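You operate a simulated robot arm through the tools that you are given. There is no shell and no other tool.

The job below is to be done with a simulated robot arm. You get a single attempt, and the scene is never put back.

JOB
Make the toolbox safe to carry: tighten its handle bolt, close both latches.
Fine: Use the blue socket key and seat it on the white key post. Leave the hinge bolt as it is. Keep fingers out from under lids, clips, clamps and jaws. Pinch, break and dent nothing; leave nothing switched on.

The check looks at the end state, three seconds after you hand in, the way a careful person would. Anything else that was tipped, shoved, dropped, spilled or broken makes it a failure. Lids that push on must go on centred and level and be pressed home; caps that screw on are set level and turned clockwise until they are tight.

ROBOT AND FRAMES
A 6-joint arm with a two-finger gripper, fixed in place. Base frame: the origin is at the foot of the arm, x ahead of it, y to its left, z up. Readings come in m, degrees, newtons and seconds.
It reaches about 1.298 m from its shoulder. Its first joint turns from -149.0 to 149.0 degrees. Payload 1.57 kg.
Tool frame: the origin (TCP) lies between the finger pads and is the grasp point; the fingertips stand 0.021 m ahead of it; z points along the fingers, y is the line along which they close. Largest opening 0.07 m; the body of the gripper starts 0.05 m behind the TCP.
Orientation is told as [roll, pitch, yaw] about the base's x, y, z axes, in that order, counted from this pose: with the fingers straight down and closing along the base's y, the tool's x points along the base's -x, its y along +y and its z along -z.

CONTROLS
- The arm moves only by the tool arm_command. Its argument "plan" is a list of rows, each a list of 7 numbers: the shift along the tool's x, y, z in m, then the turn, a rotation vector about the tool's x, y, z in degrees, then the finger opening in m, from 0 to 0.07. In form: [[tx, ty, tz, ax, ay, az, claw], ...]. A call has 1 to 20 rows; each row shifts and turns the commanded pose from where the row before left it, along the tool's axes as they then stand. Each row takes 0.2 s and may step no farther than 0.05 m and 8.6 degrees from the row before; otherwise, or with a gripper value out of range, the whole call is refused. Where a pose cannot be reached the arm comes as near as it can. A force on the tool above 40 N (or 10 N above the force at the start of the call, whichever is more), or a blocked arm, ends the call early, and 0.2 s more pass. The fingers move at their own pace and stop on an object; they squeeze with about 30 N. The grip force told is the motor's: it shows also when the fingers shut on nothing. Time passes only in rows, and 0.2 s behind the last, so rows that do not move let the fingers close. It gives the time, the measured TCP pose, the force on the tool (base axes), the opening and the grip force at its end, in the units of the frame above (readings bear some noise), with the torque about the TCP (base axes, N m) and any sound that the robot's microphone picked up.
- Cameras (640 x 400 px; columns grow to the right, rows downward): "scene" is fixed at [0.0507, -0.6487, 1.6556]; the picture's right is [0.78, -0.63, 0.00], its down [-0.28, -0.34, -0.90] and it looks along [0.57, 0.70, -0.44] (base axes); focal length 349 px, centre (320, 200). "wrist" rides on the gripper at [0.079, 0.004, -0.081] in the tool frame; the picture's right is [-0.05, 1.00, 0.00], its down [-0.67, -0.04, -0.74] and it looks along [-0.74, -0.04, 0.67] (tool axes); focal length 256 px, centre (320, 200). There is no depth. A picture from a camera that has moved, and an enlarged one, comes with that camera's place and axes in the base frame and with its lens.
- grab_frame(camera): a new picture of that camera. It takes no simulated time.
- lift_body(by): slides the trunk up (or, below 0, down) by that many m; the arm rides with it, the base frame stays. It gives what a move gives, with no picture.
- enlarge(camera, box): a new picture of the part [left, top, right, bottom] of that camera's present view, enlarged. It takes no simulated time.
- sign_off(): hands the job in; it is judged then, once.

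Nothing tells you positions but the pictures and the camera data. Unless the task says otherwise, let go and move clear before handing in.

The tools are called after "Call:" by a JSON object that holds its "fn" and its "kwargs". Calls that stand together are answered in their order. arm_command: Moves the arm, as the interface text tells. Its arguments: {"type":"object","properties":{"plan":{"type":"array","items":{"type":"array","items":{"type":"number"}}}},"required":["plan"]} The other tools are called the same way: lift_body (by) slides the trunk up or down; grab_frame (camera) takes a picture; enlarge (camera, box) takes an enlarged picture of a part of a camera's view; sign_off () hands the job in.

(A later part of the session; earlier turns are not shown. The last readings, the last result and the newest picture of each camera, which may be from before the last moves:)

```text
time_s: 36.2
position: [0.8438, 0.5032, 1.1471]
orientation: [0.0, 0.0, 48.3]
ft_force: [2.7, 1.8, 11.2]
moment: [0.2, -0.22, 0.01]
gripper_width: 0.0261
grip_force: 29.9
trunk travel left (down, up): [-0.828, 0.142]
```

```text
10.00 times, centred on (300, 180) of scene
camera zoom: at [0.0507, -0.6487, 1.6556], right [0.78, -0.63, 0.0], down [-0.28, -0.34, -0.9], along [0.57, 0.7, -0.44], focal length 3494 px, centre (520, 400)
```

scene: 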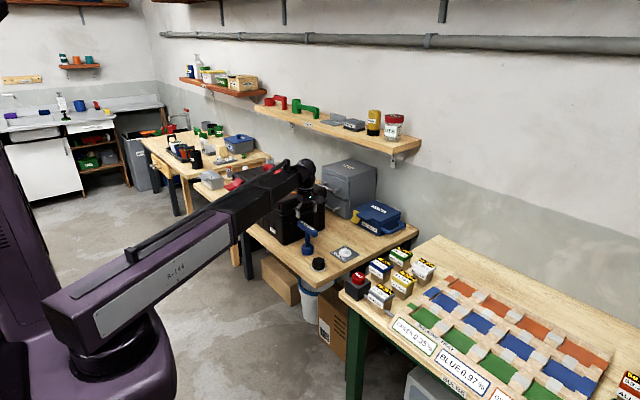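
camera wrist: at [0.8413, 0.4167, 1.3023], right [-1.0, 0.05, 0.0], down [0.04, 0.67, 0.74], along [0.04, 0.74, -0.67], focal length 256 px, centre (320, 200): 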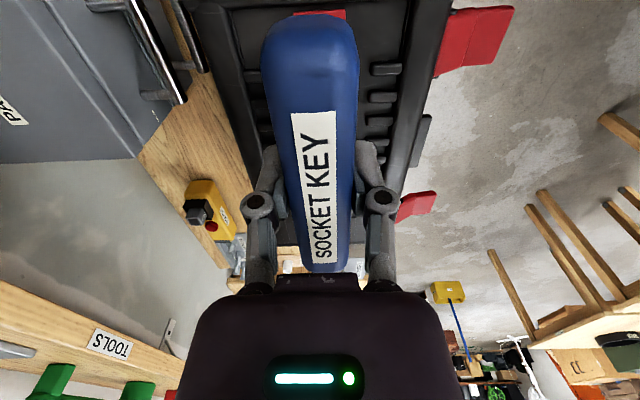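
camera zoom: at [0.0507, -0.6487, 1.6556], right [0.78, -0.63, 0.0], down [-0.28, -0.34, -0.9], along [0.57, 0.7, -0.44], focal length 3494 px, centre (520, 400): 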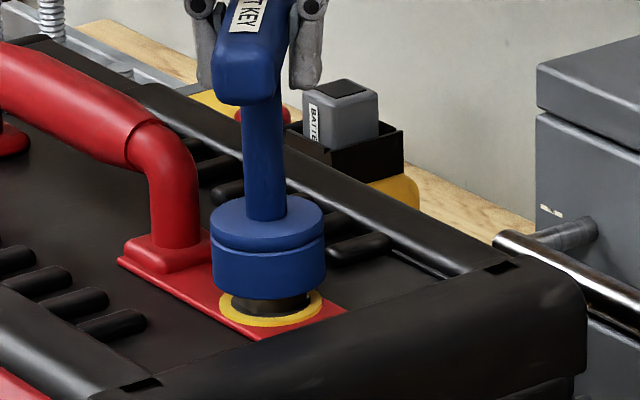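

Call:
{"fn": "enlarge", "kwargs": {"camera": "scene", "box": [292, 180, 312, 196]}}

Call:
{"fn": "grab_frame", "kwargs": {"camera": "wrist"}}

```text
16.00 times, centred on (302, 188) of scene
camera zoom: at [0.0507, -0.6487, 1.6556], right [0.78, -0.63, 0.0], down [-0.28, -0.34, -0.9], along [0.57, 0.7, -0.44], focal length 5590 px, centre (608, 392)
```

zoom: 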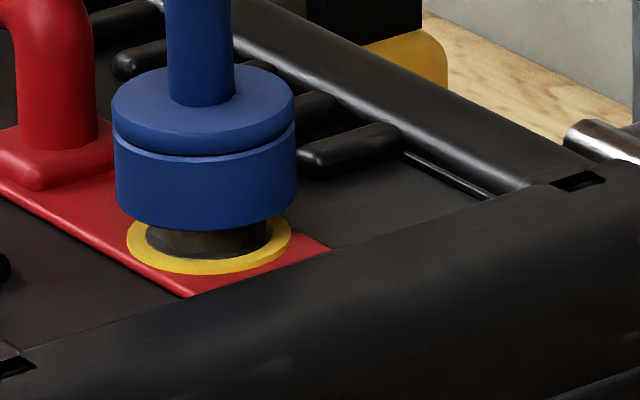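

```text
taken
camera wrist: at [0.7884, 0.4455, 1.2291], right [-0.71, 0.7, 0.0], down [0.47, 0.47, 0.75], along [0.52, 0.53, -0.67], focal length 256 px, centre (320, 200)
```

wrist: 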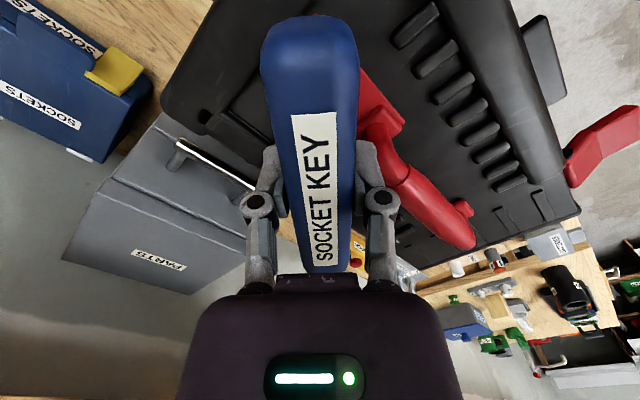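

Call:
{"fn": "arm_command", "kwargs": {"plan": [[-0.0006, 0, 0, 0, 0, 0, 0.0], [0, 0, 0, 0, 0, 2, 0.0], [0, 0, 0, 0, 0, 2, 0.0], [0, 0, 0, 0, 0, 2, 0.0], [0, 0, 0, 0, 0, 0, 0.0]]}}

Call:
{"fn": "arm_command", "kwargs": {"plan": [[0, 0, 0, 0, 0, 2, 0.0], [0, 0, 0, 0, 0, 2, 0.0], [0, 0, 0, 0, 0, 2, 0.0], [0, 0, 0, 0, 0, 0, 0.0]]}}

Call:
{"fn": "arm_command", "kwargs": {"plan": [[0, 0, 0, 0, 0, 2, 0.0], [0, 0, 0, 0, 0, 2, 0.0], [0, 0, 0, 0, 0, 2, 0.0], [0, 0, 0, 0, 0, 0, 0.0]]}}

Call:
{"fn": "arm_command", "kwargs": {"plan": [[0, 0, 0, 0, 0, 2, 0.0], [0, 0, 0, 0, 0, 2, 0.0], [0, 0, 0, 0, 0, 2, 0.0], [0, 0, 0, 0, 0, 0, 0.0]]}}

```text
time_s: 37.4
position: [0.8454, 0.5037, 1.1478]
orientation: [0.1, 0.0, 42.5]
ft_force: [-2.1, -1.9, 3.4]
moment: [-0.27, 0.26, 0.0]
gripper_width: 0.026
grip_force: 29.9
trunk travel left (down, up): [-0.828, 0.142]
```

```text
time_s: 38.4
position: [0.8441, 0.5031, 1.1477]
orientation: [0.0, -0.1, 36.5]
ft_force: [-3.9, -2.8, -0.4]
moment: [-0.33, 0.33, -0.02]
gripper_width: 0.0256
grip_force: 30.5
trunk travel left (down, up): [-0.828, 0.142]
```

```text
time_s: 39.4
position: [0.8441, 0.5047, 1.1473]
orientation: [0.0, 0.0, 30.5]
ft_force: [-1.5, -2.0, 2.0]
moment: [-0.26, 0.08, 0.0]
gripper_width: 0.0259
grip_force: 30.6
trunk travel left (down, up): [-0.828, 0.142]
```

```text
time_s: 40.4
position: [0.8454, 0.5042, 1.1458]
orientation: [0.0, -0.1, 24.5]
ft_force: [1.0, -0.8, -3.0]
moment: [-0.02, -0.01, -0.01]
gripper_width: 0.0258
grip_force: 29.5
trunk travel left (down, up): [-0.828, 0.142]
```

The contact force has fallen to nothing, so the hex seems to have found its alignment. I'll lower gently.

Call:
{"fn": "lift_body", "kwargs": {"by": -0.002}}

Call:
{"fn": "lift_body", "kwargs": {"by": -0.002}}

```text
time_s: 40.9
position: [0.8449, 0.5036, 1.1446]
orientation: [0.0, 0.0, 24.6]
ft_force: [-0.8, -0.3, -1.8]
moment: [-0.01, -0.04, -0.01]
gripper_width: 0.0258
grip_force: 30.4
trunk travel left (down, up): [-0.826, 0.144]
```

```text
time_s: 41.5
position: [0.845, 0.5041, 1.1428]
orientation: [0.0, 0.0, 24.6]
ft_force: [0.8, -0.7, -2.4]
moment: [-0.08, -0.01, 0.0]
gripper_width: 0.0256
grip_force: 30.4
trunk travel left (down, up): [-0.824, 0.146]
```

It is sliding onto the hex freely. Continuing down.

Call:
{"fn": "lift_body", "kwargs": {"by": -0.003}}

Call:
{"fn": "lift_body", "kwargs": {"by": -0.003}}

Call:
{"fn": "enlarge", "kwargs": {"camera": "scene", "box": [276, 160, 324, 200]}}

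```text
time_s: 42.0
position: [0.8452, 0.503, 1.1399]
orientation: [-0.1, -0.1, 24.6]
ft_force: [0.4, -0.5, -2.7]
moment: [-0.07, -0.02, -0.02]
gripper_width: 0.0258
grip_force: 29.9
trunk travel left (down, up): [-0.821, 0.149]
```

```text
time_s: 42.5
position: [0.8456, 0.5045, 1.1366]
orientation: [0.0, 0.0, 24.5]
ft_force: [0.1, 0.1, -2.1]
moment: [-0.05, -0.02, 0.01]
gripper_width: 0.0257
grip_force: 29.6
trunk travel left (down, up): [-0.818, 0.152]
```

```text
10.00 times, centred on (300, 180) of scene
camera zoom: at [0.0507, -0.6487, 1.6556], right [0.78, -0.63, 0.0], down [-0.28, -0.34, -0.9], along [0.57, 0.7, -0.44], focal length 3494 px, centre (520, 400)
```

zoom: 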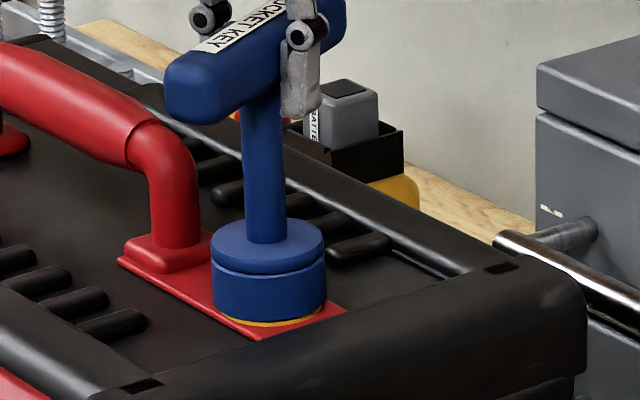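

Call:
{"fn": "lift_body", "kwargs": {"by": -0.0015}}

Call:
{"fn": "arm_command", "kwargs": {"plan": [[0, 0, 0, 0, 0, 3, 0.0], [0, 0, 0, 0, 0, 3, 0.0], [0, 0, 0, 0, 0, 3, 0.0], [0, 0, 0, 0, 0, 3, 0.0], [0, 0, 0, 0, 0, 0, 0.0]]}}

```text
time_s: 43.0
position: [0.8458, 0.5034, 1.1349]
orientation: [0.0, 0.0, 24.5]
ft_force: [0.1, -0.8, -2.8]
moment: [-0.07, -0.05, -0.01]
gripper_width: 0.0256
grip_force: 30.0
trunk travel left (down, up): [-0.817, 0.153]
```

```text
time_s: 44.2
position: [0.8453, 0.5033, 1.1344]
orientation: [0.0, 0.1, 12.5]
ft_force: [0.1, -3.1, -2.2]
moment: [-0.3, -0.04, -0.01]
gripper_width: 0.0257
grip_force: 30.1
trunk travel left (down, up): [-0.817, 0.153]
```

The socket is down over the head and turning freely. I'll keep turning clockwise and watch the torque about z.

Call:
{"fn": "arm_command", "kwargs": {"plan": [[0, -0.0006, 0, 0, 0, 0, 0.0], [0, 0, 0, 0, 0, 4, 0.0], [0, 0, 0, 0, 0, 4, 0.0], [0, 0, 0, 0, 0, 4, 0.0], [0, 0, 0, 0, 0, 4, 0.0], [0, 0, 0, 0, 0, 0, 0.0]]}}

Call:
{"fn": "arm_command", "kwargs": {"plan": [[0, 0, 0, 0, 0, 4, 0.0], [0, 0, 0, 0, 0, 4, 0.0], [0, 0, 0, 0, 0, 4, 0.0], [0, 0, 0, 0, 0, 4, 0.0], [0, 0, 0, 0, 0, 0, 0.0]]}}

Call:
{"fn": "enlarge", "kwargs": {"camera": "scene", "box": [276, 150, 324, 200]}}

```text
time_s: 45.6
position: [0.8445, 0.5031, 1.1352]
orientation: [0.0, 0.0, -3.6]
ft_force: [1.7, -2.8, -0.5]
moment: [-0.17, -0.3, 0.0]
gripper_width: 0.0257
grip_force: 29.6
trunk travel left (down, up): [-0.817, 0.153]
```

```text
time_s: 46.8
position: [0.8449, 0.5021, 1.1345]
orientation: [0.0, 0.1, -19.7]
ft_force: [-0.7, -3.7, -4.2]
moment: [-0.12, 0.18, 0.79]
gripper_width: 0.0282
grip_force: 30.5
trunk travel left (down, up): [-0.817, 0.153]
```

```text
8.00 times, centred on (300, 175) of scene
camera zoom: at [0.0507, -0.6487, 1.6556], right [0.78, -0.63, 0.0], down [-0.28, -0.34, -0.9], along [0.57, 0.7, -0.44], focal length 2795 px, centre (480, 400)
```

zoom: 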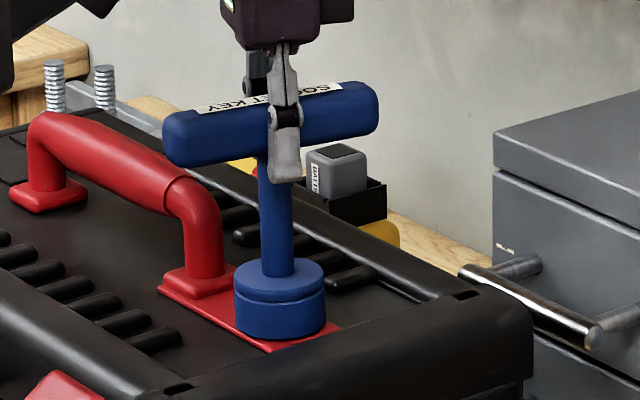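

Torque has appeared: 0.79 N·m resisting clockwise. The bolt is starting to bite, so I'll continue in small steps and watch torque and grip.

Call:
{"fn": "arm_command", "kwargs": {"plan": [[0, 0, 0, 0, 0, 2, 0.0], [0, 0, 0, 0, 0, 2, 0.0], [0, 0, 0, 0, 0, 0, 0.0], [0, 0, 0, 0, 0, 0, 0.0]]}}

Call:
{"fn": "enlarge", "kwargs": {"camera": "scene", "box": [276, 150, 324, 200]}}

Call:
{"fn": "enlarge", "kwargs": {"camera": "wrist", "box": [200, 0, 440, 300]}}

```text
time_s: 47.8
position: [0.8445, 0.5038, 1.1354]
orientation: [0.0, 0.0, -23.5]
ft_force: [2.3, -5.8, -3.7]
moment: [-0.23, -0.11, 0.77]
gripper_width: 0.0297
grip_force: 29.7
trunk travel left (down, up): [-0.817, 0.153]
```

```text
8.00 times, centred on (300, 175) of scene
camera zoom: at [0.0507, -0.6487, 1.6556], right [0.78, -0.63, 0.0], down [-0.28, -0.34, -0.9], along [0.57, 0.7, -0.44], focal length 2795 px, centre (480, 400)
```

zoom: 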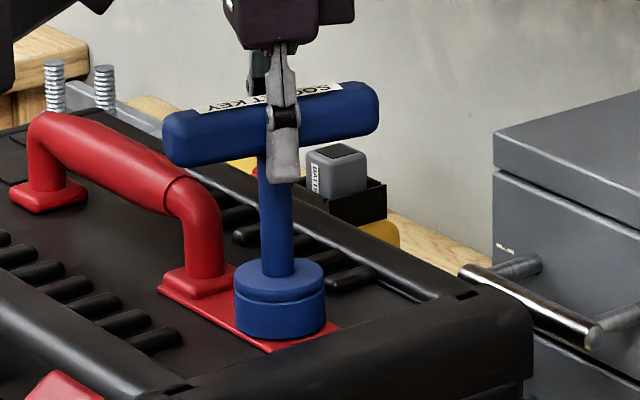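

```text
1.33 times, centred on (320, 150) of wrist
camera zoom: at [0.775, 0.5376, 1.2168], right [0.45, 0.89, 0.0], down [0.6, -0.3, 0.74], along [0.67, -0.33, -0.67], focal length 341 px, centre (320, 267)
```

zoom: 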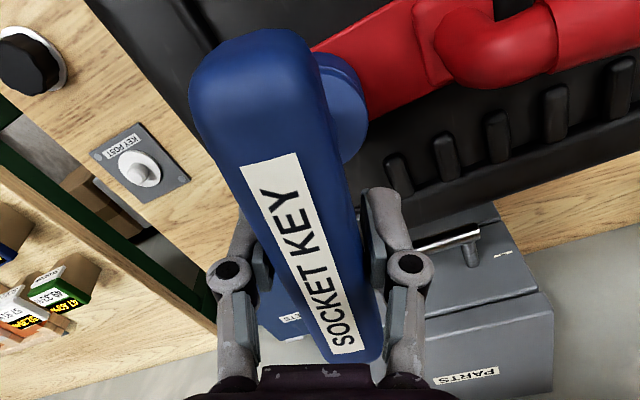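

The key bar stopped at about -6° while the gripper kept turning, so torque saturates near 0.8 N·m with the bar skewed in the pads. I'll unwind the grip to square it on the bar, then pull again to see whether the bolt really is at its stop.

Call:
{"fn": "arm_command", "kwargs": {"plan": [[0, 0, 0, 0, 0, -4, 0.0], [0, 0, 0, 0, 0, -4, 0.0], [0, 0, 0, 0, 0, -4, 0.0], [0, 0, 0, 0, 0, 0, 0.0]]}}

Call:
{"fn": "arm_command", "kwargs": {"plan": [[0, 0, 0, 0, 0, -2, 0.0], [0, 0, 0, 0, 0, -2, 0.0], [0, 0, 0, 0, 0, 0, 0.0]]}}

Call:
{"fn": "enlarge", "kwargs": {"camera": "scene", "box": [276, 150, 324, 200]}}

Call:
{"fn": "enlarge", "kwargs": {"camera": "wrist", "box": [200, 0, 440, 300]}}

```text
time_s: 48.8
position: [0.8444, 0.5031, 1.1366]
orientation: [0.1, 0.0, -11.3]
ft_force: [-2.3, -2.8, -0.8]
moment: [-0.06, 0.32, 0.21]
gripper_width: 0.0262
grip_force: 29.7
trunk travel left (down, up): [-0.817, 0.153]
```

```text
time_s: 49.6
position: [0.8447, 0.5031, 1.1355]
orientation: [-0.1, 0.1, -7.5]
ft_force: [-3.0, -1.8, -2.3]
moment: [-0.15, 0.31, 0.02]
gripper_width: 0.0258
grip_force: 29.7
trunk travel left (down, up): [-0.817, 0.153]
```

```text
8.00 times, centred on (300, 175) of scene
camera zoom: at [0.0507, -0.6487, 1.6556], right [0.78, -0.63, 0.0], down [-0.28, -0.34, -0.9], along [0.57, 0.7, -0.44], focal length 2795 px, centre (480, 400)
```

zoom: 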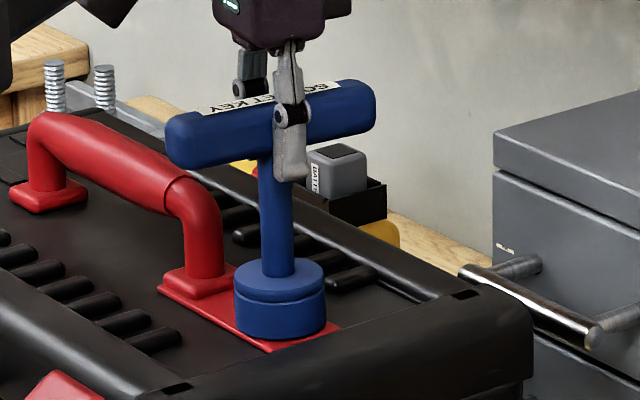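

```text
1.33 times, centred on (320, 150) of wrist
camera zoom: at [0.7671, 0.5172, 1.217], right [0.18, 0.98, 0.0], down [0.66, -0.12, 0.74], along [0.73, -0.14, -0.67], focal length 341 px, centre (320, 267)
```

zoom: 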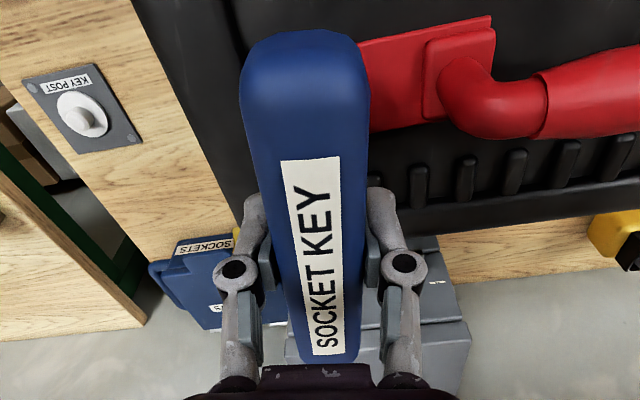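

Call:
{"fn": "arm_command", "kwargs": {"plan": [[0, 0, 0, 0, 0, 2, 0.0], [0, 0, 0, 0, 0, 2, 0.0], [0, 0, 0, 0, 0, 0, 0.0]]}}

Call:
{"fn": "arm_command", "kwargs": {"plan": [[0, 0, 0, 0, 0, 2, 0.0], [0, 0, 0, 0, 0, 2, 0.0], [0, 0, 0, 0, 0, 0, 0.0]]}}

Call:
{"fn": "arm_command", "kwargs": {"plan": [[0, 0, 0, 0, 0, 2, 0.0], [0, 0, 0, 0, 0, 2, 0.0], [0, 0, 0, 0, 0, 0, 0.0]]}}

Call:
{"fn": "enlarge", "kwargs": {"camera": "scene", "box": [276, 150, 324, 200]}}

```text
time_s: 50.4
position: [0.8438, 0.503, 1.1363]
orientation: [-0.1, 0.0, -11.5]
ft_force: [-3.3, -2.5, -2.7]
moment: [-0.07, 0.36, 0.46]
gripper_width: 0.0263
grip_force: 29.8
trunk travel left (down, up): [-0.817, 0.153]
```

```text
time_s: 51.2
position: [0.8464, 0.5033, 1.1353]
orientation: [-0.1, 0.0, -15.5]
ft_force: [1.8, -2.0, 0.2]
moment: [-0.12, -0.11, 0.67]
gripper_width: 0.0272
grip_force: 30.0
trunk travel left (down, up): [-0.817, 0.153]
```

```text
time_s: 52.0
position: [0.8455, 0.5029, 1.1362]
orientation: [0.0, 0.0, -19.6]
ft_force: [0.2, -3.5, -1.0]
moment: [-0.18, -0.13, 0.76]
gripper_width: 0.028
grip_force: 29.6
trunk travel left (down, up): [-0.817, 0.153]
```

```text
8.00 times, centred on (300, 175) of scene
camera zoom: at [0.0507, -0.6487, 1.6556], right [0.78, -0.63, 0.0], down [-0.28, -0.34, -0.9], along [0.57, 0.7, -0.44], focal length 2795 px, centre (480, 400)
```

zoom: 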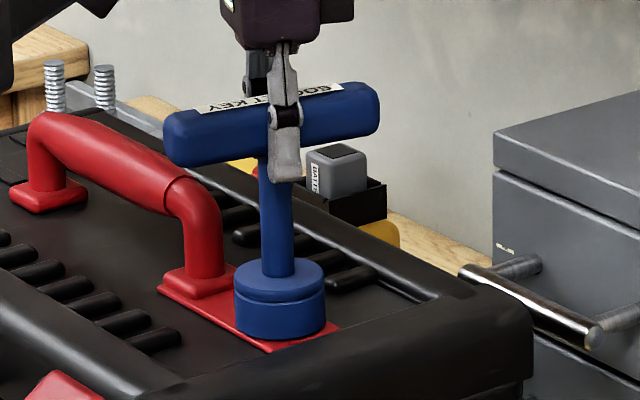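

It stops at exactly the same bar angle with about 0.77 N·m. To be sure it is tight and not just grip-limited, I'll unwind, re-grip nearer the bar's end for more leverage, and apply a modest extra pull while watching the toolbox for movement.

Call:
{"fn": "arm_command", "kwargs": {"plan": [[0, 0, 0, 0, 0, -4, 0.0], [0, 0, 0, 0, 0, -4, 0.0], [0, 0, 0, 0, 0, -3.5, 0.0], [0, 0, 0, 0, 0, 0, 0.0]]}}

Call:
{"fn": "arm_command", "kwargs": {"plan": [[0, 0, 0, 0, 0, 0, 0.03], [0, 0, 0, 0, 0, 0, 0.045], [0, 0, 0, 0, 0, 0, 0.05], [0, 0, 0, 0, 0, 0, 0.05]]}}

Call:
{"fn": "enlarge", "kwargs": {"camera": "scene", "box": [276, 150, 324, 200]}}

Call:
{"fn": "grab_frame", "kwargs": {"camera": "wrist"}}

```text
time_s: 53.0
position: [0.8451, 0.5035, 1.1364]
orientation: [0.0, 0.1, -8.0]
ft_force: [-2.5, -1.3, -1.9]
moment: [-0.2, 0.24, 0.02]
gripper_width: 0.0259
grip_force: 30.4
trunk travel left (down, up): [-0.817, 0.153]
```

```text
time_s: 54.0
position: [0.8456, 0.5042, 1.1352]
orientation: [0.0, -0.1, -8.0]
ft_force: [0.5, 0.0, 0.0]
moment: [0.03, -0.01, -0.01]
gripper_width: 0.05
grip_force: 0.0
trunk travel left (down, up): [-0.817, 0.153]
```

```text
8.00 times, centred on (300, 175) of scene
camera zoom: at [0.0507, -0.6487, 1.6556], right [0.78, -0.63, 0.0], down [-0.28, -0.34, -0.9], along [0.57, 0.7, -0.44], focal length 2795 px, centre (480, 400)
```

zoom: 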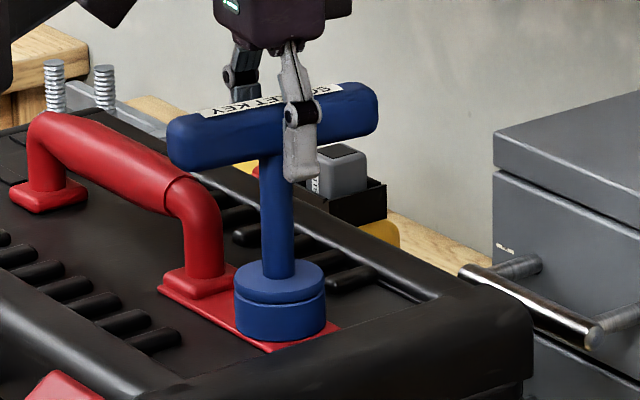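

```text
taken
camera wrist: at [0.7673, 0.5177, 1.2169], right [0.19, 0.98, 0.0], down [0.65, -0.13, 0.74], along [0.73, -0.14, -0.67], focal length 256 px, centre (320, 200)
```

wrist: 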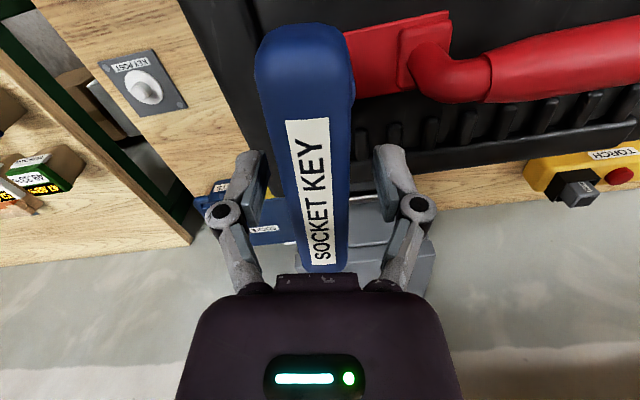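

The key stands on the bolt by itself. I'll slide 4.5 cm along the bar towards its near end and grip there.

Call:
{"fn": "arm_command", "kwargs": {"plan": [[0.022, 0, 0, 0, 0, 0, 0.05], [0.022, -0.001, 0, 0, 0, 0, 0.05], [0, 0, 0, 0, 0, 0, 0.05]]}}

Call:
{"fn": "arm_command", "kwargs": {"plan": [[0, 0, 0, 0, 0, 0, 0.03], [0, 0, 0, 0, 0, 0, 0.0], [0, 0, 0, 0, 0, 0, 0.0], [0, 0, 0, 0, 0, 0, 0.0]]}}

Call:
{"fn": "enlarge", "kwargs": {"camera": "scene", "box": [270, 150, 318, 200]}}

Call:
{"fn": "grab_frame", "kwargs": {"camera": "wrist"}}

```text
time_s: 54.8
position: [0.8013, 0.5073, 1.1348]
orientation: [0.1, 0.0, -8.0]
ft_force: [0.3, -0.1, 0.4]
moment: [0.01, 0.01, 0.03]
gripper_width: 0.0499
grip_force: 0.1
trunk travel left (down, up): [-0.817, 0.153]
```

```text
time_s: 55.8
position: [0.8008, 0.507, 1.1352]
orientation: [0.1, 0.0, -8.0]
ft_force: [-0.1, -0.7, 0.2]
moment: [0.02, 0.09, -0.03]
gripper_width: 0.0261
grip_force: 30.2
trunk travel left (down, up): [-0.817, 0.153]
```

```text
8.00 times, centred on (294, 175) of scene
camera zoom: at [0.0507, -0.6487, 1.6556], right [0.78, -0.63, 0.0], down [-0.28, -0.34, -0.9], along [0.57, 0.7, -0.44], focal length 2795 px, centre (528, 400)
```

zoom: 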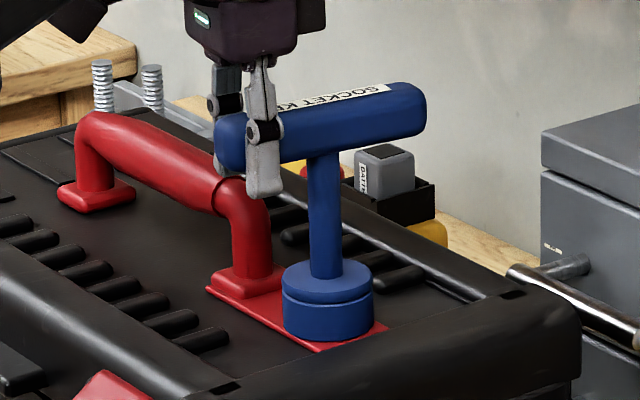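

```text
taken
camera wrist: at [0.7233, 0.5228, 1.217], right [0.19, 0.98, 0.0], down [0.65, -0.13, 0.74], along [0.73, -0.14, -0.67], focal length 256 px, centre (320, 200)
```

wrist: 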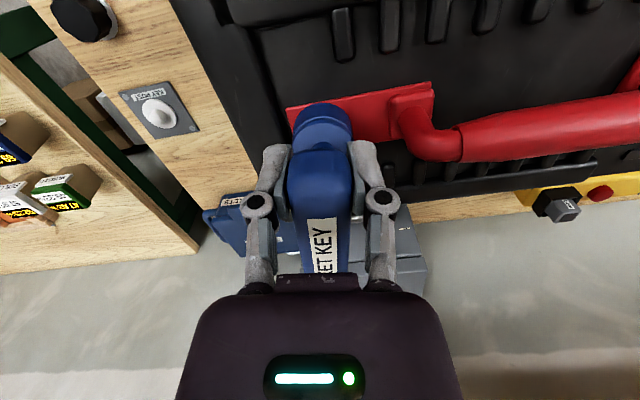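

Call:
{"fn": "arm_command", "kwargs": {"plan": [[0, 0.001, 0, 0, 0, 1.3, 0.0], [0, 0.001, 0, 0, 0, 1.3, 0.0], [0, 0.001, 0, 0, 0, 1.3, 0.0], [0, 0, 0, 0, 0, 0, 0.0]]}}

Call:
{"fn": "enlarge", "kwargs": {"camera": "scene", "box": [270, 150, 318, 200]}}

```text
time_s: 56.8
position: [0.8015, 0.5113, 1.1362]
orientation: [0.0, 0.0, -12.0]
ft_force: [-2.1, -5.9, -0.1]
moment: [-0.23, 0.22, 0.32]
gripper_width: 0.026
grip_force: 30.4
trunk travel left (down, up): [-0.817, 0.153]
```

```text
8.00 times, centred on (294, 175) of scene
camera zoom: at [0.0507, -0.6487, 1.6556], right [0.78, -0.63, 0.0], down [-0.28, -0.34, -0.9], along [0.57, 0.7, -0.44], focal length 2795 px, centre (528, 400)
```

zoom: 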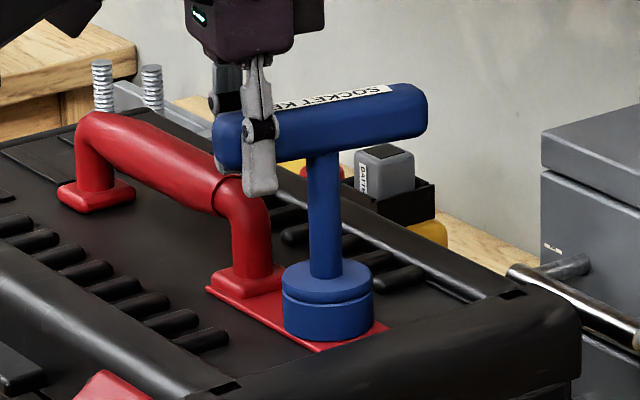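

Toolbox hasn't moved; total torque about 0.6 N·m. A bit further.

Call:
{"fn": "arm_command", "kwargs": {"plan": [[0, 0.001, 0, 0, 0, 1.3, 0.0], [0, 0.001, 0, 0, 0, 1.3, 0.0], [0, 0, 0, 0, 0, 0, 0.0]]}}

Call:
{"fn": "arm_command", "kwargs": {"plan": [[0, 0.001, 0, 0, 0, 1.3, 0.0], [0, 0.001, 0, 0, 0, 1.3, 0.0], [0, 0, 0, 0, 0, 0, 0.0]]}}

Call:
{"fn": "enlarge", "kwargs": {"camera": "scene", "box": [270, 150, 318, 200]}}

```text
time_s: 57.6
position: [0.8019, 0.5122, 1.1353]
orientation: [0.0, 0.0, -14.6]
ft_force: [-2.3, -11.4, -2.1]
moment: [-0.39, 0.2, 0.43]
gripper_width: 0.0262
grip_force: 30.2
trunk travel left (down, up): [-0.817, 0.153]
```

```text
time_s: 58.4
position: [0.8017, 0.5135, 1.1366]
orientation: [0.0, -0.1, -17.1]
ft_force: [-4.6, -10.0, -1.7]
moment: [-0.35, 0.19, 0.6]
gripper_width: 0.0271
grip_force: 30.4
trunk travel left (down, up): [-0.817, 0.153]
```

```text
8.00 times, centred on (294, 175) of scene
camera zoom: at [0.0507, -0.6487, 1.6556], right [0.78, -0.63, 0.0], down [-0.28, -0.34, -0.9], along [0.57, 0.7, -0.44], focal length 2795 px, centre (528, 400)
```

zoom: 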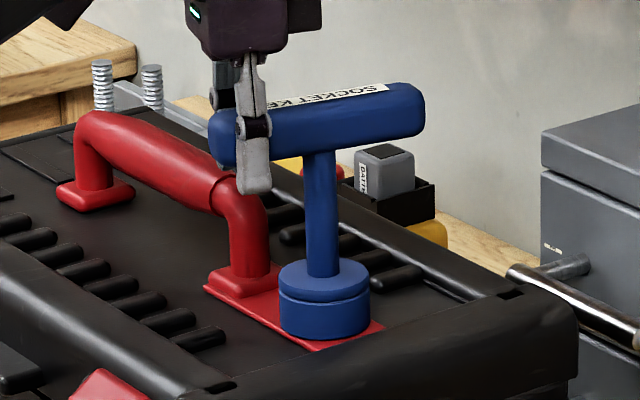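

The bolt holds at about 1 N·m without turning further, so it is tight. The toolbox just crept about 2 mm, so I'm stopping the sideways pull now, unwinding and opening the fingers.

Call:
{"fn": "arm_command", "kwargs": {"plan": [[0, -0.001, 0, 0, 0, -2, 0.0], [0, -0.001, 0, 0, 0, -2, 0.0], [0, -0.001, 0, 0, 0, -2, 0.0], [0, 0, 0, 0, 0, -2, 0.0], [0, 0, 0, 0, 0, 0, 0.0]]}}

Call:
{"fn": "arm_command", "kwargs": {"plan": [[0, 0, 0, 0, 0, 0, 0.03], [0, 0, 0, 0, 0, 0, 0.045], [0, 0, 0, 0, 0, 0, 0.05], [0, 0, 0, 0, 0, 0, 0.05]]}}

Call:
{"fn": "enlarge", "kwargs": {"camera": "scene", "box": [270, 150, 318, 200]}}

Call:
{"fn": "grab_frame", "kwargs": {"camera": "wrist"}}

```text
time_s: 59.6
position: [0.8028, 0.5118, 1.136]
orientation: [0.0, 0.0, -9.2]
ft_force: [-1.0, -2.8, 3.8]
moment: [-0.18, -0.11, -0.08]
gripper_width: 0.0259
grip_force: 29.4
trunk travel left (down, up): [-0.817, 0.153]
```

```text
time_s: 60.6
position: [0.8018, 0.5128, 1.1344]
orientation: [0.0, 0.0, -9.1]
ft_force: [-0.5, 0.1, -0.3]
moment: [0.01, -0.01, 0.01]
gripper_width: 0.0498
grip_force: 0.2
trunk travel left (down, up): [-0.817, 0.153]
```

```text
8.00 times, centred on (294, 175) of scene
camera zoom: at [0.0507, -0.6487, 1.6556], right [0.78, -0.63, 0.0], down [-0.28, -0.34, -0.9], along [0.57, 0.7, -0.44], focal length 2795 px, centre (528, 400)
```

zoom: 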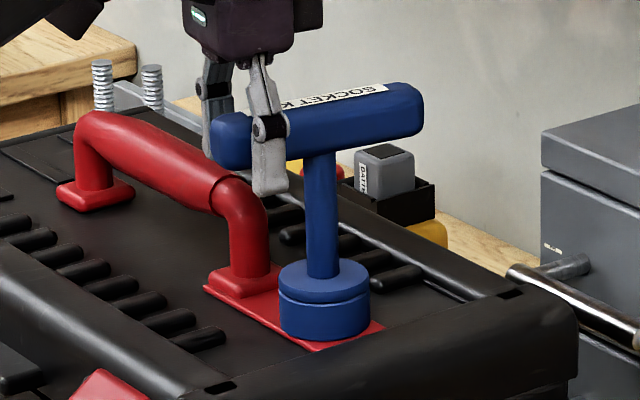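

```text
taken
camera wrist: at [0.7246, 0.5283, 1.2169], right [0.21, 0.98, 0.0], down [0.65, -0.14, 0.74], along [0.73, -0.16, -0.67], focal length 256 px, centre (320, 200)
```

wrist: 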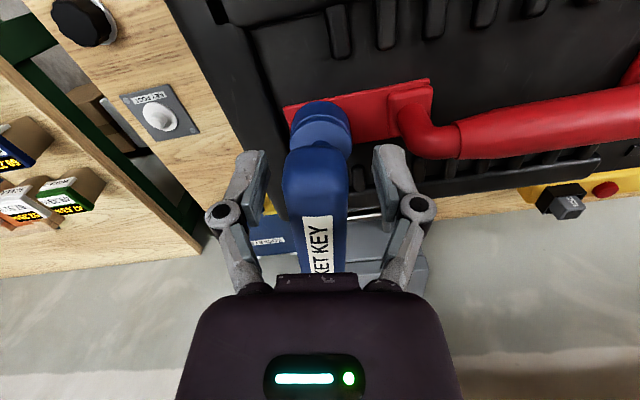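

The toolbox shifted only about 1.5 mm and the key stands straight on the bolt. I'll slide back to the bar's centre, grip there, and lift the key off.

Call:
{"fn": "arm_command", "kwargs": {"plan": [[-0.022, 0, 0, 0, 0, 0, 0.05], [-0.022, 0, 0, 0, 0, 0, 0.05], [0, 0, 0, 0, 0, -1.5, 0.05], [0, 0, 0, 0, 0, 0, 0.05]]}}

Call:
{"fn": "arm_command", "kwargs": {"plan": [[0, 0, 0, 0, 0, 0, 0.03], [0, 0, 0, 0, 0, 0, 0.0], [0, 0, 0, 0, 0, 0, 0.0], [0, 0, 0, 0, 0, 0, 0.0]]}}

Call:
{"fn": "grab_frame", "kwargs": {"camera": "wrist"}}

```text
time_s: 61.6
position: [0.8454, 0.5047, 1.1353]
orientation: [0.0, 0.1, -7.6]
ft_force: [0.4, 0.9, -0.1]
moment: [-0.01, -0.03, 0.02]
gripper_width: 0.05
grip_force: 0.0
trunk travel left (down, up): [-0.817, 0.153]
```

```text
time_s: 62.6
position: [0.8464, 0.505, 1.1347]
orientation: [0.0, 0.0, -7.6]
ft_force: [-0.3, -0.7, 0.7]
moment: [-0.09, -0.03, -0.03]
gripper_width: 0.0258
grip_force: 30.0
trunk travel left (down, up): [-0.817, 0.153]
```

```text
taken
camera wrist: at [0.7678, 0.5189, 1.217], right [0.18, 0.98, 0.0], down [0.66, -0.12, 0.74], along [0.73, -0.14, -0.67], focal length 256 px, centre (320, 200)
```

wrist: 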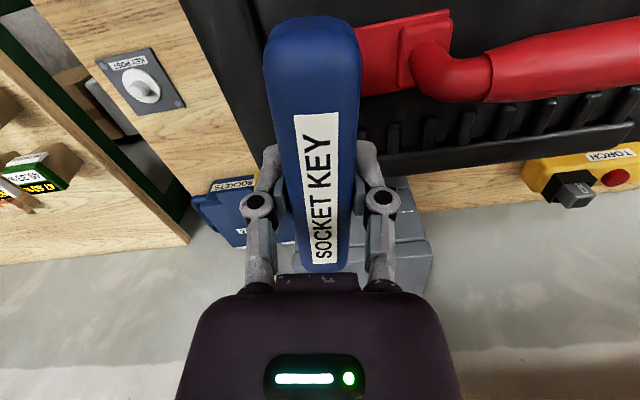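

Call:
{"fn": "lift_body", "kwargs": {"by": 0.01}}

Call:
{"fn": "lift_body", "kwargs": {"by": 0.08}}

Call:
{"fn": "enlarge", "kwargs": {"camera": "scene", "box": [264, 130, 328, 200]}}

Call:
{"fn": "enlarge", "kwargs": {"camera": "scene", "box": [290, 178, 314, 198]}}

Call:
{"fn": "enlarge", "kwargs": {"camera": "wrist", "box": [80, 0, 240, 130]}}

```text
time_s: 63.2
position: [0.847, 0.5045, 1.1454]
orientation: [0.0, 0.0, -7.5]
ft_force: [-1.1, -0.6, -0.9]
moment: [-0.11, 0.11, 0.05]
gripper_width: 0.0259
grip_force: 29.9
trunk travel left (down, up): [-0.827, 0.143]
```

```text
time_s: 64.3
position: [0.8455, 0.5054, 1.2259]
orientation: [0.0, 0.0, -7.7]
ft_force: [0.5, -0.2, -1.6]
moment: [0.03, -0.03, 0.0]
gripper_width: 0.0259
grip_force: 30.0
trunk travel left (down, up): [-0.907, 0.063]
```

```text
5.71 times, centred on (296, 165) of scene
camera zoom: at [0.0507, -0.6487, 1.6556], right [0.78, -0.63, 0.0], down [-0.28, -0.34, -0.9], along [0.57, 0.7, -0.44], focal length 1997 px, centre (457, 400)
```

zoom: 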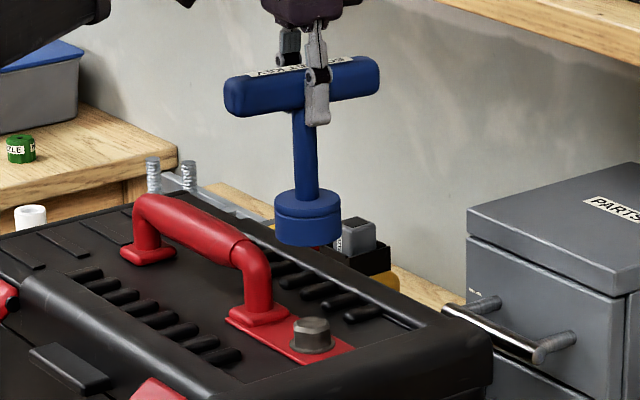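

```text
16.00 times, centred on (302, 188) of scene
camera zoom: at [0.0507, -0.6487, 1.6556], right [0.78, -0.63, 0.0], down [-0.28, -0.34, -0.9], along [0.57, 0.7, -0.44], focal length 5590 px, centre (608, 392)
```

zoom: 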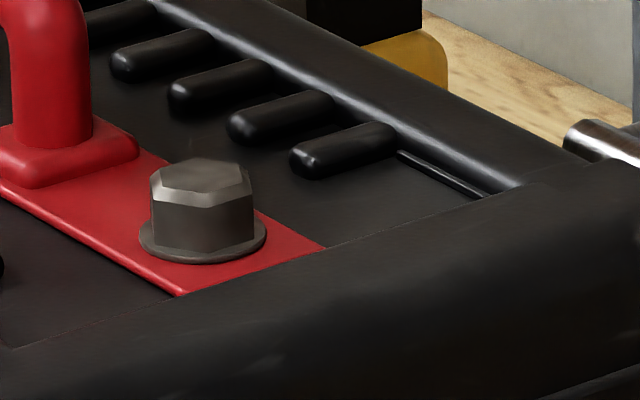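

```text
3.08 times, centred on (160, 65) of wrist
camera zoom: at [0.7681, 0.5192, 1.3066], right [0.18, 0.98, 0.0], down [0.66, -0.12, 0.74], along [0.73, -0.14, -0.67], focal length 788 px, centre (812, 615)
```

zoom: 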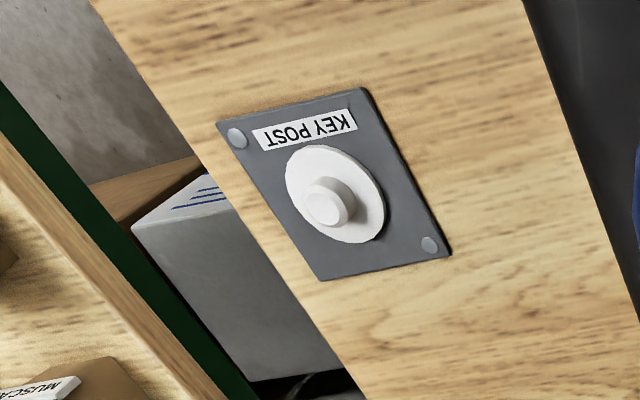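

The bolt's flange now covers the yellow ring completely, a clear sign it is fully tight. Next I carry the key over to the white post at about (0.890, 0.218).

Call:
{"fn": "arm_command", "kwargs": {"plan": [[-0.0117, -0.0398, 0, 0, 0, 0, 0.0], [-0.0117, -0.0398, 0, 0, 0, 0, 0.0], [-0.0117, -0.0398, 0, 0, 0, 0, 0.0], [-0.0117, -0.0398, 0, 0, 0, 0, 0.0], [-0.0117, -0.0398, 0, 0, 0, 0, 0.0], [-0.0117, -0.0398, 0, 0, 0, 0, 0.0], [-0.0117, -0.0398, 0, 0, 0, 0, 0.0], [0, 0, 0, 0, 0, 0, 0.0]]}}

Call:
{"fn": "lift_body", "kwargs": {"by": -0.21}}

Call:
{"fn": "enlarge", "kwargs": {"camera": "scene", "box": [308, 210, 372, 270]}}

Call:
{"fn": "grab_frame", "kwargs": {"camera": "scene"}}

```text
time_s: 66.2
position: [0.8904, 0.2175, 1.2244]
orientation: [0.1, 0.0, -7.6]
ft_force: [-0.3, 0.2, -2.5]
moment: [0.01, 0.01, -0.01]
gripper_width: 0.0258
grip_force: 30.3
trunk travel left (down, up): [-0.907, 0.063]
```

```text
time_s: 68.4
position: [0.8902, 0.2183, 1.0162]
orientation: [0.0, 0.0, -7.5]
ft_force: [-0.2, -0.2, -1.6]
moment: [0.01, 0.03, 0.0]
gripper_width: 0.0256
grip_force: 29.8
trunk travel left (down, up): [-0.697, 0.273]
```

```text
6.67 times, centred on (340, 240) of scene
camera zoom: at [0.0507, -0.6487, 1.6556], right [0.78, -0.63, 0.0], down [-0.28, -0.34, -0.9], along [0.57, 0.7, -0.44], focal length 2329 px, centre (187, -67)
```

zoom: 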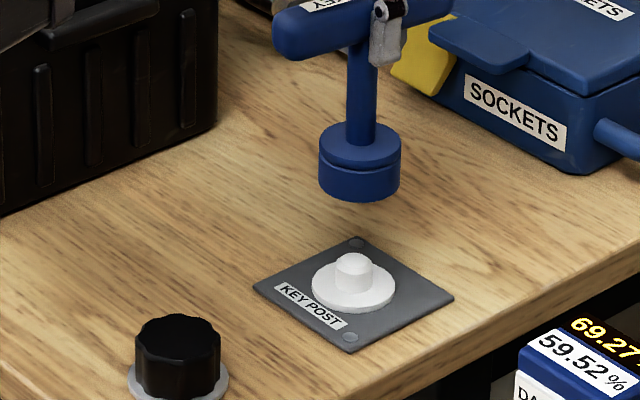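

```text
taken
```

scene: 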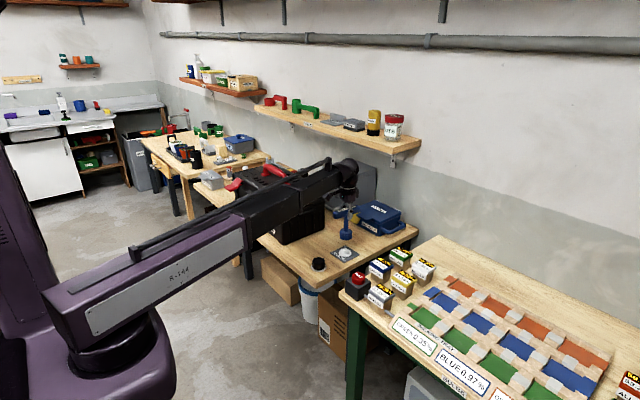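

The key hovers near the post. From the relative pixel positions I need about +1 mm in x and +3 mm in y. I'll correct, lower to just above the peg, and look closely.

Call:
{"fn": "arm_command", "kwargs": {"plan": [[-0.0008, 0.0033, 0, 0, 0, 0, 0.0], [0, 0, 0, 0, 0, 0, 0.0]]}}

Call:
{"fn": "lift_body", "kwargs": {"by": -0.054}}

Call:
{"fn": "enlarge", "kwargs": {"camera": "scene", "box": [328, 230, 360, 262]}}

Call:
{"fn": "grab_frame", "kwargs": {"camera": "wrist"}}

```text
time_s: 69.0
position: [0.8913, 0.2206, 1.015]
orientation: [0.0, 0.0, -7.6]
ft_force: [0.2, 0.6, -1.5]
moment: [0.0, 0.05, 0.0]
gripper_width: 0.0259
grip_force: 30.1
trunk travel left (down, up): [-0.697, 0.273]
```

```text
time_s: 70.0
position: [0.8915, 0.2214, 0.962]
orientation: [0.0, 0.0, -7.5]
ft_force: [0.8, -0.3, -2.6]
moment: [0.02, -0.01, -0.01]
gripper_width: 0.0257
grip_force: 29.6
trunk travel left (down, up): [-0.643, 0.327]
```

```text
12.50 times, centred on (344, 246) of scene
camera zoom: at [0.0507, -0.6487, 1.6556], right [0.78, -0.63, 0.0], down [-0.28, -0.34, -0.9], along [0.57, 0.7, -0.44], focal length 4368 px, centre (20, -375)
```

zoom: 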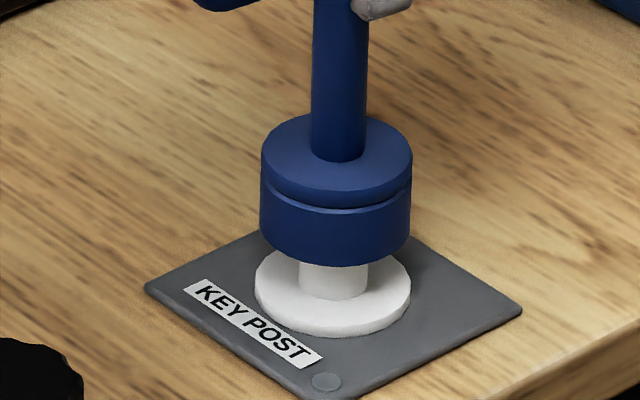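

```text
taken
camera wrist: at [0.8138, 0.2351, 1.0429], right [0.18, 0.98, 0.0], down [0.66, -0.12, 0.74], along [0.73, -0.14, -0.67], focal length 256 px, centre (320, 200)
```

wrist: 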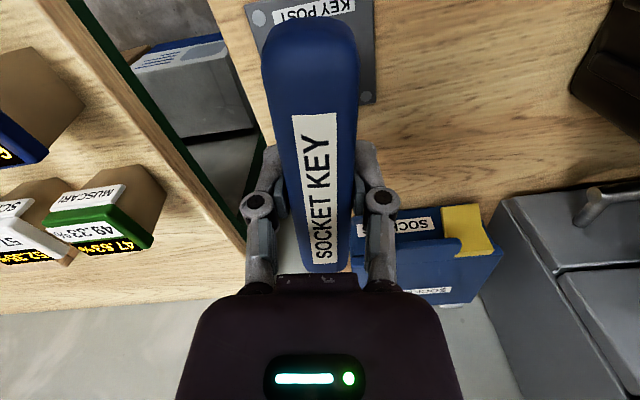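

The socket is within about 1 mm of the post axis in both directions. I'll lower in small steps.

Call:
{"fn": "lift_body", "kwargs": {"by": -0.007}}

Call:
{"fn": "lift_body", "kwargs": {"by": -0.003}}

Call:
{"fn": "lift_body", "kwargs": {"by": -0.003}}

```text
time_s: 70.5
position: [0.8924, 0.2203, 0.9534]
orientation: [0.1, 0.1, -7.6]
ft_force: [0.6, -0.2, -1.4]
moment: [-0.01, -0.02, 0.04]
gripper_width: 0.0258
grip_force: 29.9
trunk travel left (down, up): [-0.636, 0.334]
```

```text
time_s: 71.0
position: [0.8921, 0.2218, 0.9499]
orientation: [0.0, 0.1, -7.6]
ft_force: [0.1, -0.6, -1.8]
moment: [-0.04, -0.01, 0.02]
gripper_width: 0.026
grip_force: 30.5
trunk travel left (down, up): [-0.633, 0.337]
```

```text
time_s: 71.5
position: [0.8921, 0.2219, 0.9491]
orientation: [0.1, 0.0, -7.6]
ft_force: [0.1, 0.1, -1.7]
moment: [0.02, 0.02, -0.03]
gripper_width: 0.0257
grip_force: 29.9
trunk travel left (down, up): [-0.63, 0.34]
```

Still free. The peg should be entering the socket, so I'll keep going down.

Call:
{"fn": "lift_body", "kwargs": {"by": -0.004}}

Call:
{"fn": "lift_body", "kwargs": {"by": -0.004}}

Call:
{"fn": "enlarge", "kwargs": {"camera": "scene", "box": [328, 230, 360, 262]}}

```text
time_s: 72.1
position: [0.8914, 0.2215, 0.9435]
orientation: [0.0, 0.0, -7.7]
ft_force: [-1.0, -0.2, -2.4]
moment: [0.0, 0.03, 0.0]
gripper_width: 0.026
grip_force: 29.9
trunk travel left (down, up): [-0.626, 0.344]
```

```text
time_s: 72.6
position: [0.8925, 0.2203, 0.9393]
orientation: [0.0, 0.1, -7.5]
ft_force: [1.0, -0.6, 0.1]
moment: [-0.02, -0.06, -0.02]
gripper_width: 0.0258
grip_force: 29.9
trunk travel left (down, up): [-0.622, 0.348]
```

```text
12.50 times, centred on (344, 246) of scene
camera zoom: at [0.0507, -0.6487, 1.6556], right [0.78, -0.63, 0.0], down [-0.28, -0.34, -0.9], along [0.57, 0.7, -0.44], focal length 4368 px, centre (20, -375)
```

zoom: 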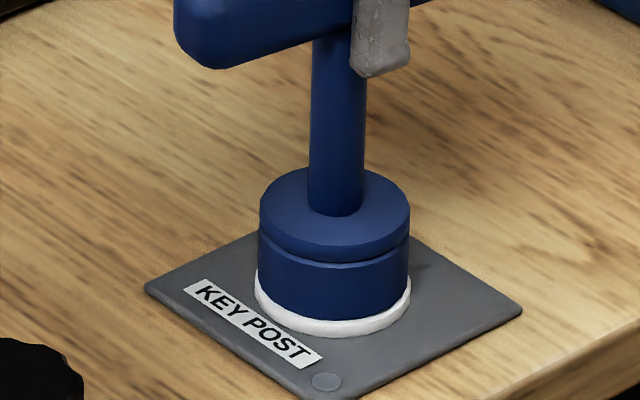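

Nearly seated; the weight is starting to transfer. One more small step.

Call:
{"fn": "lift_body", "kwargs": {"by": -0.0012}}

Call:
{"fn": "enlarge", "kwargs": {"camera": "scene", "box": [328, 230, 360, 262]}}

```text
time_s: 73.1
position: [0.8922, 0.2216, 0.9403]
orientation: [0.0, -0.2, -7.5]
ft_force: [4.8, -1.7, 15.2]
moment: [0.06, -0.27, -0.01]
gripper_width: 0.0258
grip_force: 30.4
trunk travel left (down, up): [-0.62, 0.35]
```

```text
12.50 times, centred on (344, 246) of scene
camera zoom: at [0.0507, -0.6487, 1.6556], right [0.78, -0.63, 0.0], down [-0.28, -0.34, -0.9], along [0.57, 0.7, -0.44], focal length 4368 px, centre (20, -375)
```

zoom: 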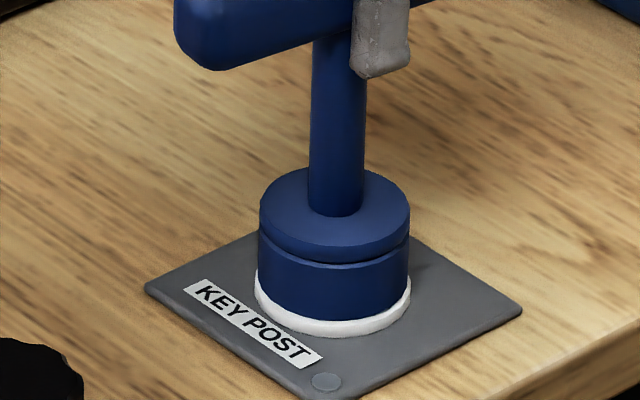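

It is seated firmly on the disk. I'll relieve the preload by 1 mm, then open the fingers.

Call:
{"fn": "lift_body", "kwargs": {"by": 0.001}}

Call:
{"fn": "arm_command", "kwargs": {"plan": [[0, 0, 0, 0, 0, 0, 0.028], [0, 0, 0, 0, 0, 0, 0.032], [0, 0, 0, 0, 0, 0, 0.045], [0, 0, 0, 0, 0, 0, 0.06], [0, 0, 0, 0, 0, 0, 0.065], [0, 0, 0, 0, 0, 0, 0.065]]}}

Call:
{"fn": "lift_body", "kwargs": {"by": 0.06}}

Call:
{"fn": "enlarge", "kwargs": {"camera": "scene", "box": [308, 200, 372, 270]}}

Call:
{"fn": "grab_frame", "kwargs": {"camera": "wrist"}}

```text
time_s: 73.6
position: [0.891, 0.2208, 0.94]
orientation: [-0.1, 0.0, -7.5]
ft_force: [3.1, -2.8, 3.7]
moment: [-0.12, -0.29, -0.04]
gripper_width: 0.0258
grip_force: 30.0
trunk travel left (down, up): [-0.621, 0.349]
```

```text
time_s: 75.0
position: [0.8928, 0.2214, 0.9395]
orientation: [0.1, 0.0, -7.6]
ft_force: [0.2, -0.6, -0.5]
moment: [-0.01, 0.0, -0.03]
gripper_width: 0.065
grip_force: 0.1
trunk travel left (down, up): [-0.621, 0.349]
```

```text
time_s: 76.0
position: [0.8914, 0.2214, 1.0002]
orientation: [-0.1, 0.0, -7.5]
ft_force: [-0.4, 0.1, -0.7]
moment: [-0.01, 0.02, 0.0]
gripper_width: 0.0649
grip_force: 0.0
trunk travel left (down, up): [-0.681, 0.289]
```

```text
5.71 times, centred on (340, 235) of scene
camera zoom: at [0.0507, -0.6487, 1.6556], right [0.78, -0.63, 0.0], down [-0.28, -0.34, -0.9], along [0.57, 0.7, -0.44], focal length 1997 px, centre (206, 0)
```

zoom: 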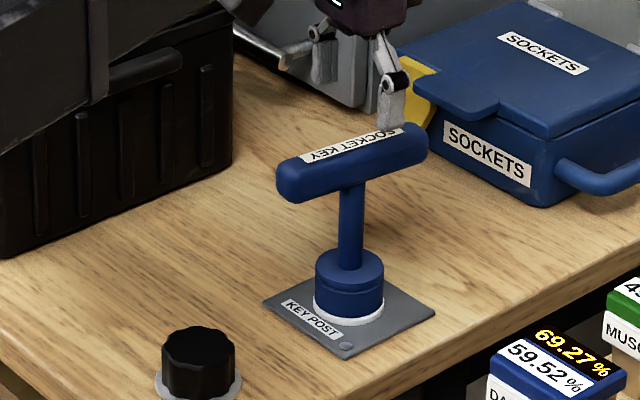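

```text
taken
camera wrist: at [0.8139, 0.2352, 1.0816], right [0.18, 0.98, 0.0], down [0.66, -0.12, 0.74], along [0.73, -0.14, -0.67], focal length 256 px, centre (320, 200)
```

wrist: 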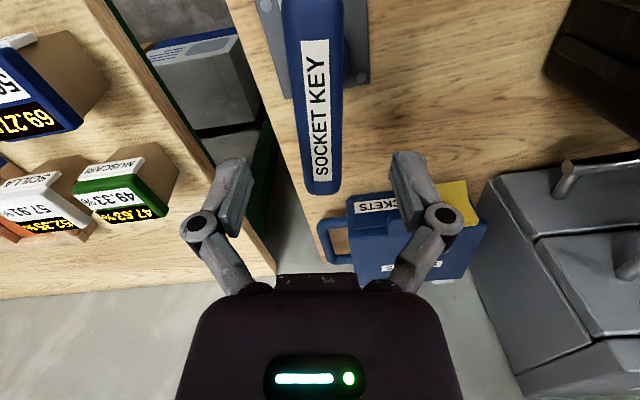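

The key stands upright on the white post. Now for the latches: I'll raise, move to the front-right of the toolbox and turn the camera to see them in profile.

Call:
{"fn": "lift_body", "kwargs": {"by": 0.17}}

Call:
{"fn": "arm_command", "kwargs": {"plan": [[0.042, 0.003, 0, 0, 0, 0, 0.0], [0.042, 0.003, 0, 0, 0, 0, 0.0], [0.042, 0.003, 0, 0, 0, 0, 0.0], [0.042, 0.003, 0, 0, 0, 0, 0.0], [0.042, 0.003, 0, 0, 0, 0, 0.0], [0.042, 0.003, 0, 0, 0, 0, 0.0], [0.042, 0.003, 0, 0, 0, 0, 0.0], [0, 0, 0, 0, 0, -8.13, 0.0], [0, 0, 0, 0, 0, -8.13, 0.0], [0, 0, 0, 0, 0, -8.13, 0.0], [0, 0, 0, 0, 0, -8.13, 0.0], [0, 0, 0, 0, 0, -8.13, 0.0], [0, 0, 0, 0, 0, -8.13, 0.0], [0, 0, 0, 0, 0, -8.13, 0.0], [0, 0, 0, 0, 0, -8.13, 0.0], [0, 0, 0, 0, 0, -8.13, 0.0], [0, 0, 0, 0, 0, -8.13, 0.0], [0, 0, 0, 0, 0, -8.13, 0.0], [0, 0, 0, 0, 0, -8.13, 0.0]]}}

Call:
{"fn": "grab_frame", "kwargs": {"camera": "wrist"}}

Call:
{"fn": "enlarge", "kwargs": {"camera": "scene", "box": [220, 150, 340, 250]}}

```text
time_s: 78.0
position: [0.8915, 0.2214, 1.1703]
orientation: [-0.1, 0.1, -7.6]
ft_force: [0.7, 0.3, 1.0]
moment: [0.01, -0.03, 0.01]
gripper_width: 0.0652
grip_force: 0.1
trunk travel left (down, up): [-0.851, 0.119]
```

```text
time_s: 82.0
position: [0.6027, 0.2823, 1.17]
orientation: [0.1, 0.0, 90.1]
ft_force: [-0.4, 0.0, -0.5]
moment: [0.01, 0.02, -0.01]
gripper_width: 0.0
grip_force: 28.5
trunk travel left (down, up): [-0.851, 0.119]
```

```text
taken
camera wrist: at [0.5991, 0.2009, 1.2518], right [-1.0, 0.05, 0.0], down [0.03, 0.67, 0.74], along [0.04, 0.74, -0.67], focal length 256 px, centre (320, 200)
```

wrist: 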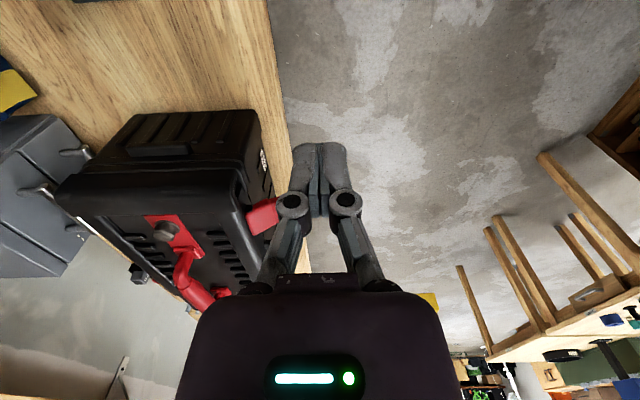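

```text
4.00 times, centred on (280, 200) of scene
camera zoom: at [0.0507, -0.6487, 1.6556], right [0.78, -0.63, 0.0], down [-0.28, -0.34, -0.9], along [0.57, 0.7, -0.44], focal length 1398 px, centre (480, 200)
```

zoom: 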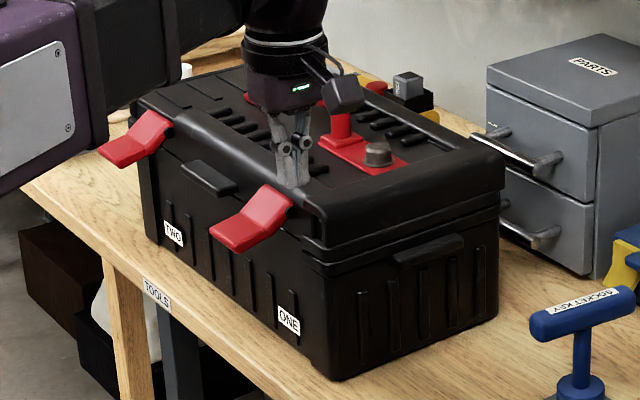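

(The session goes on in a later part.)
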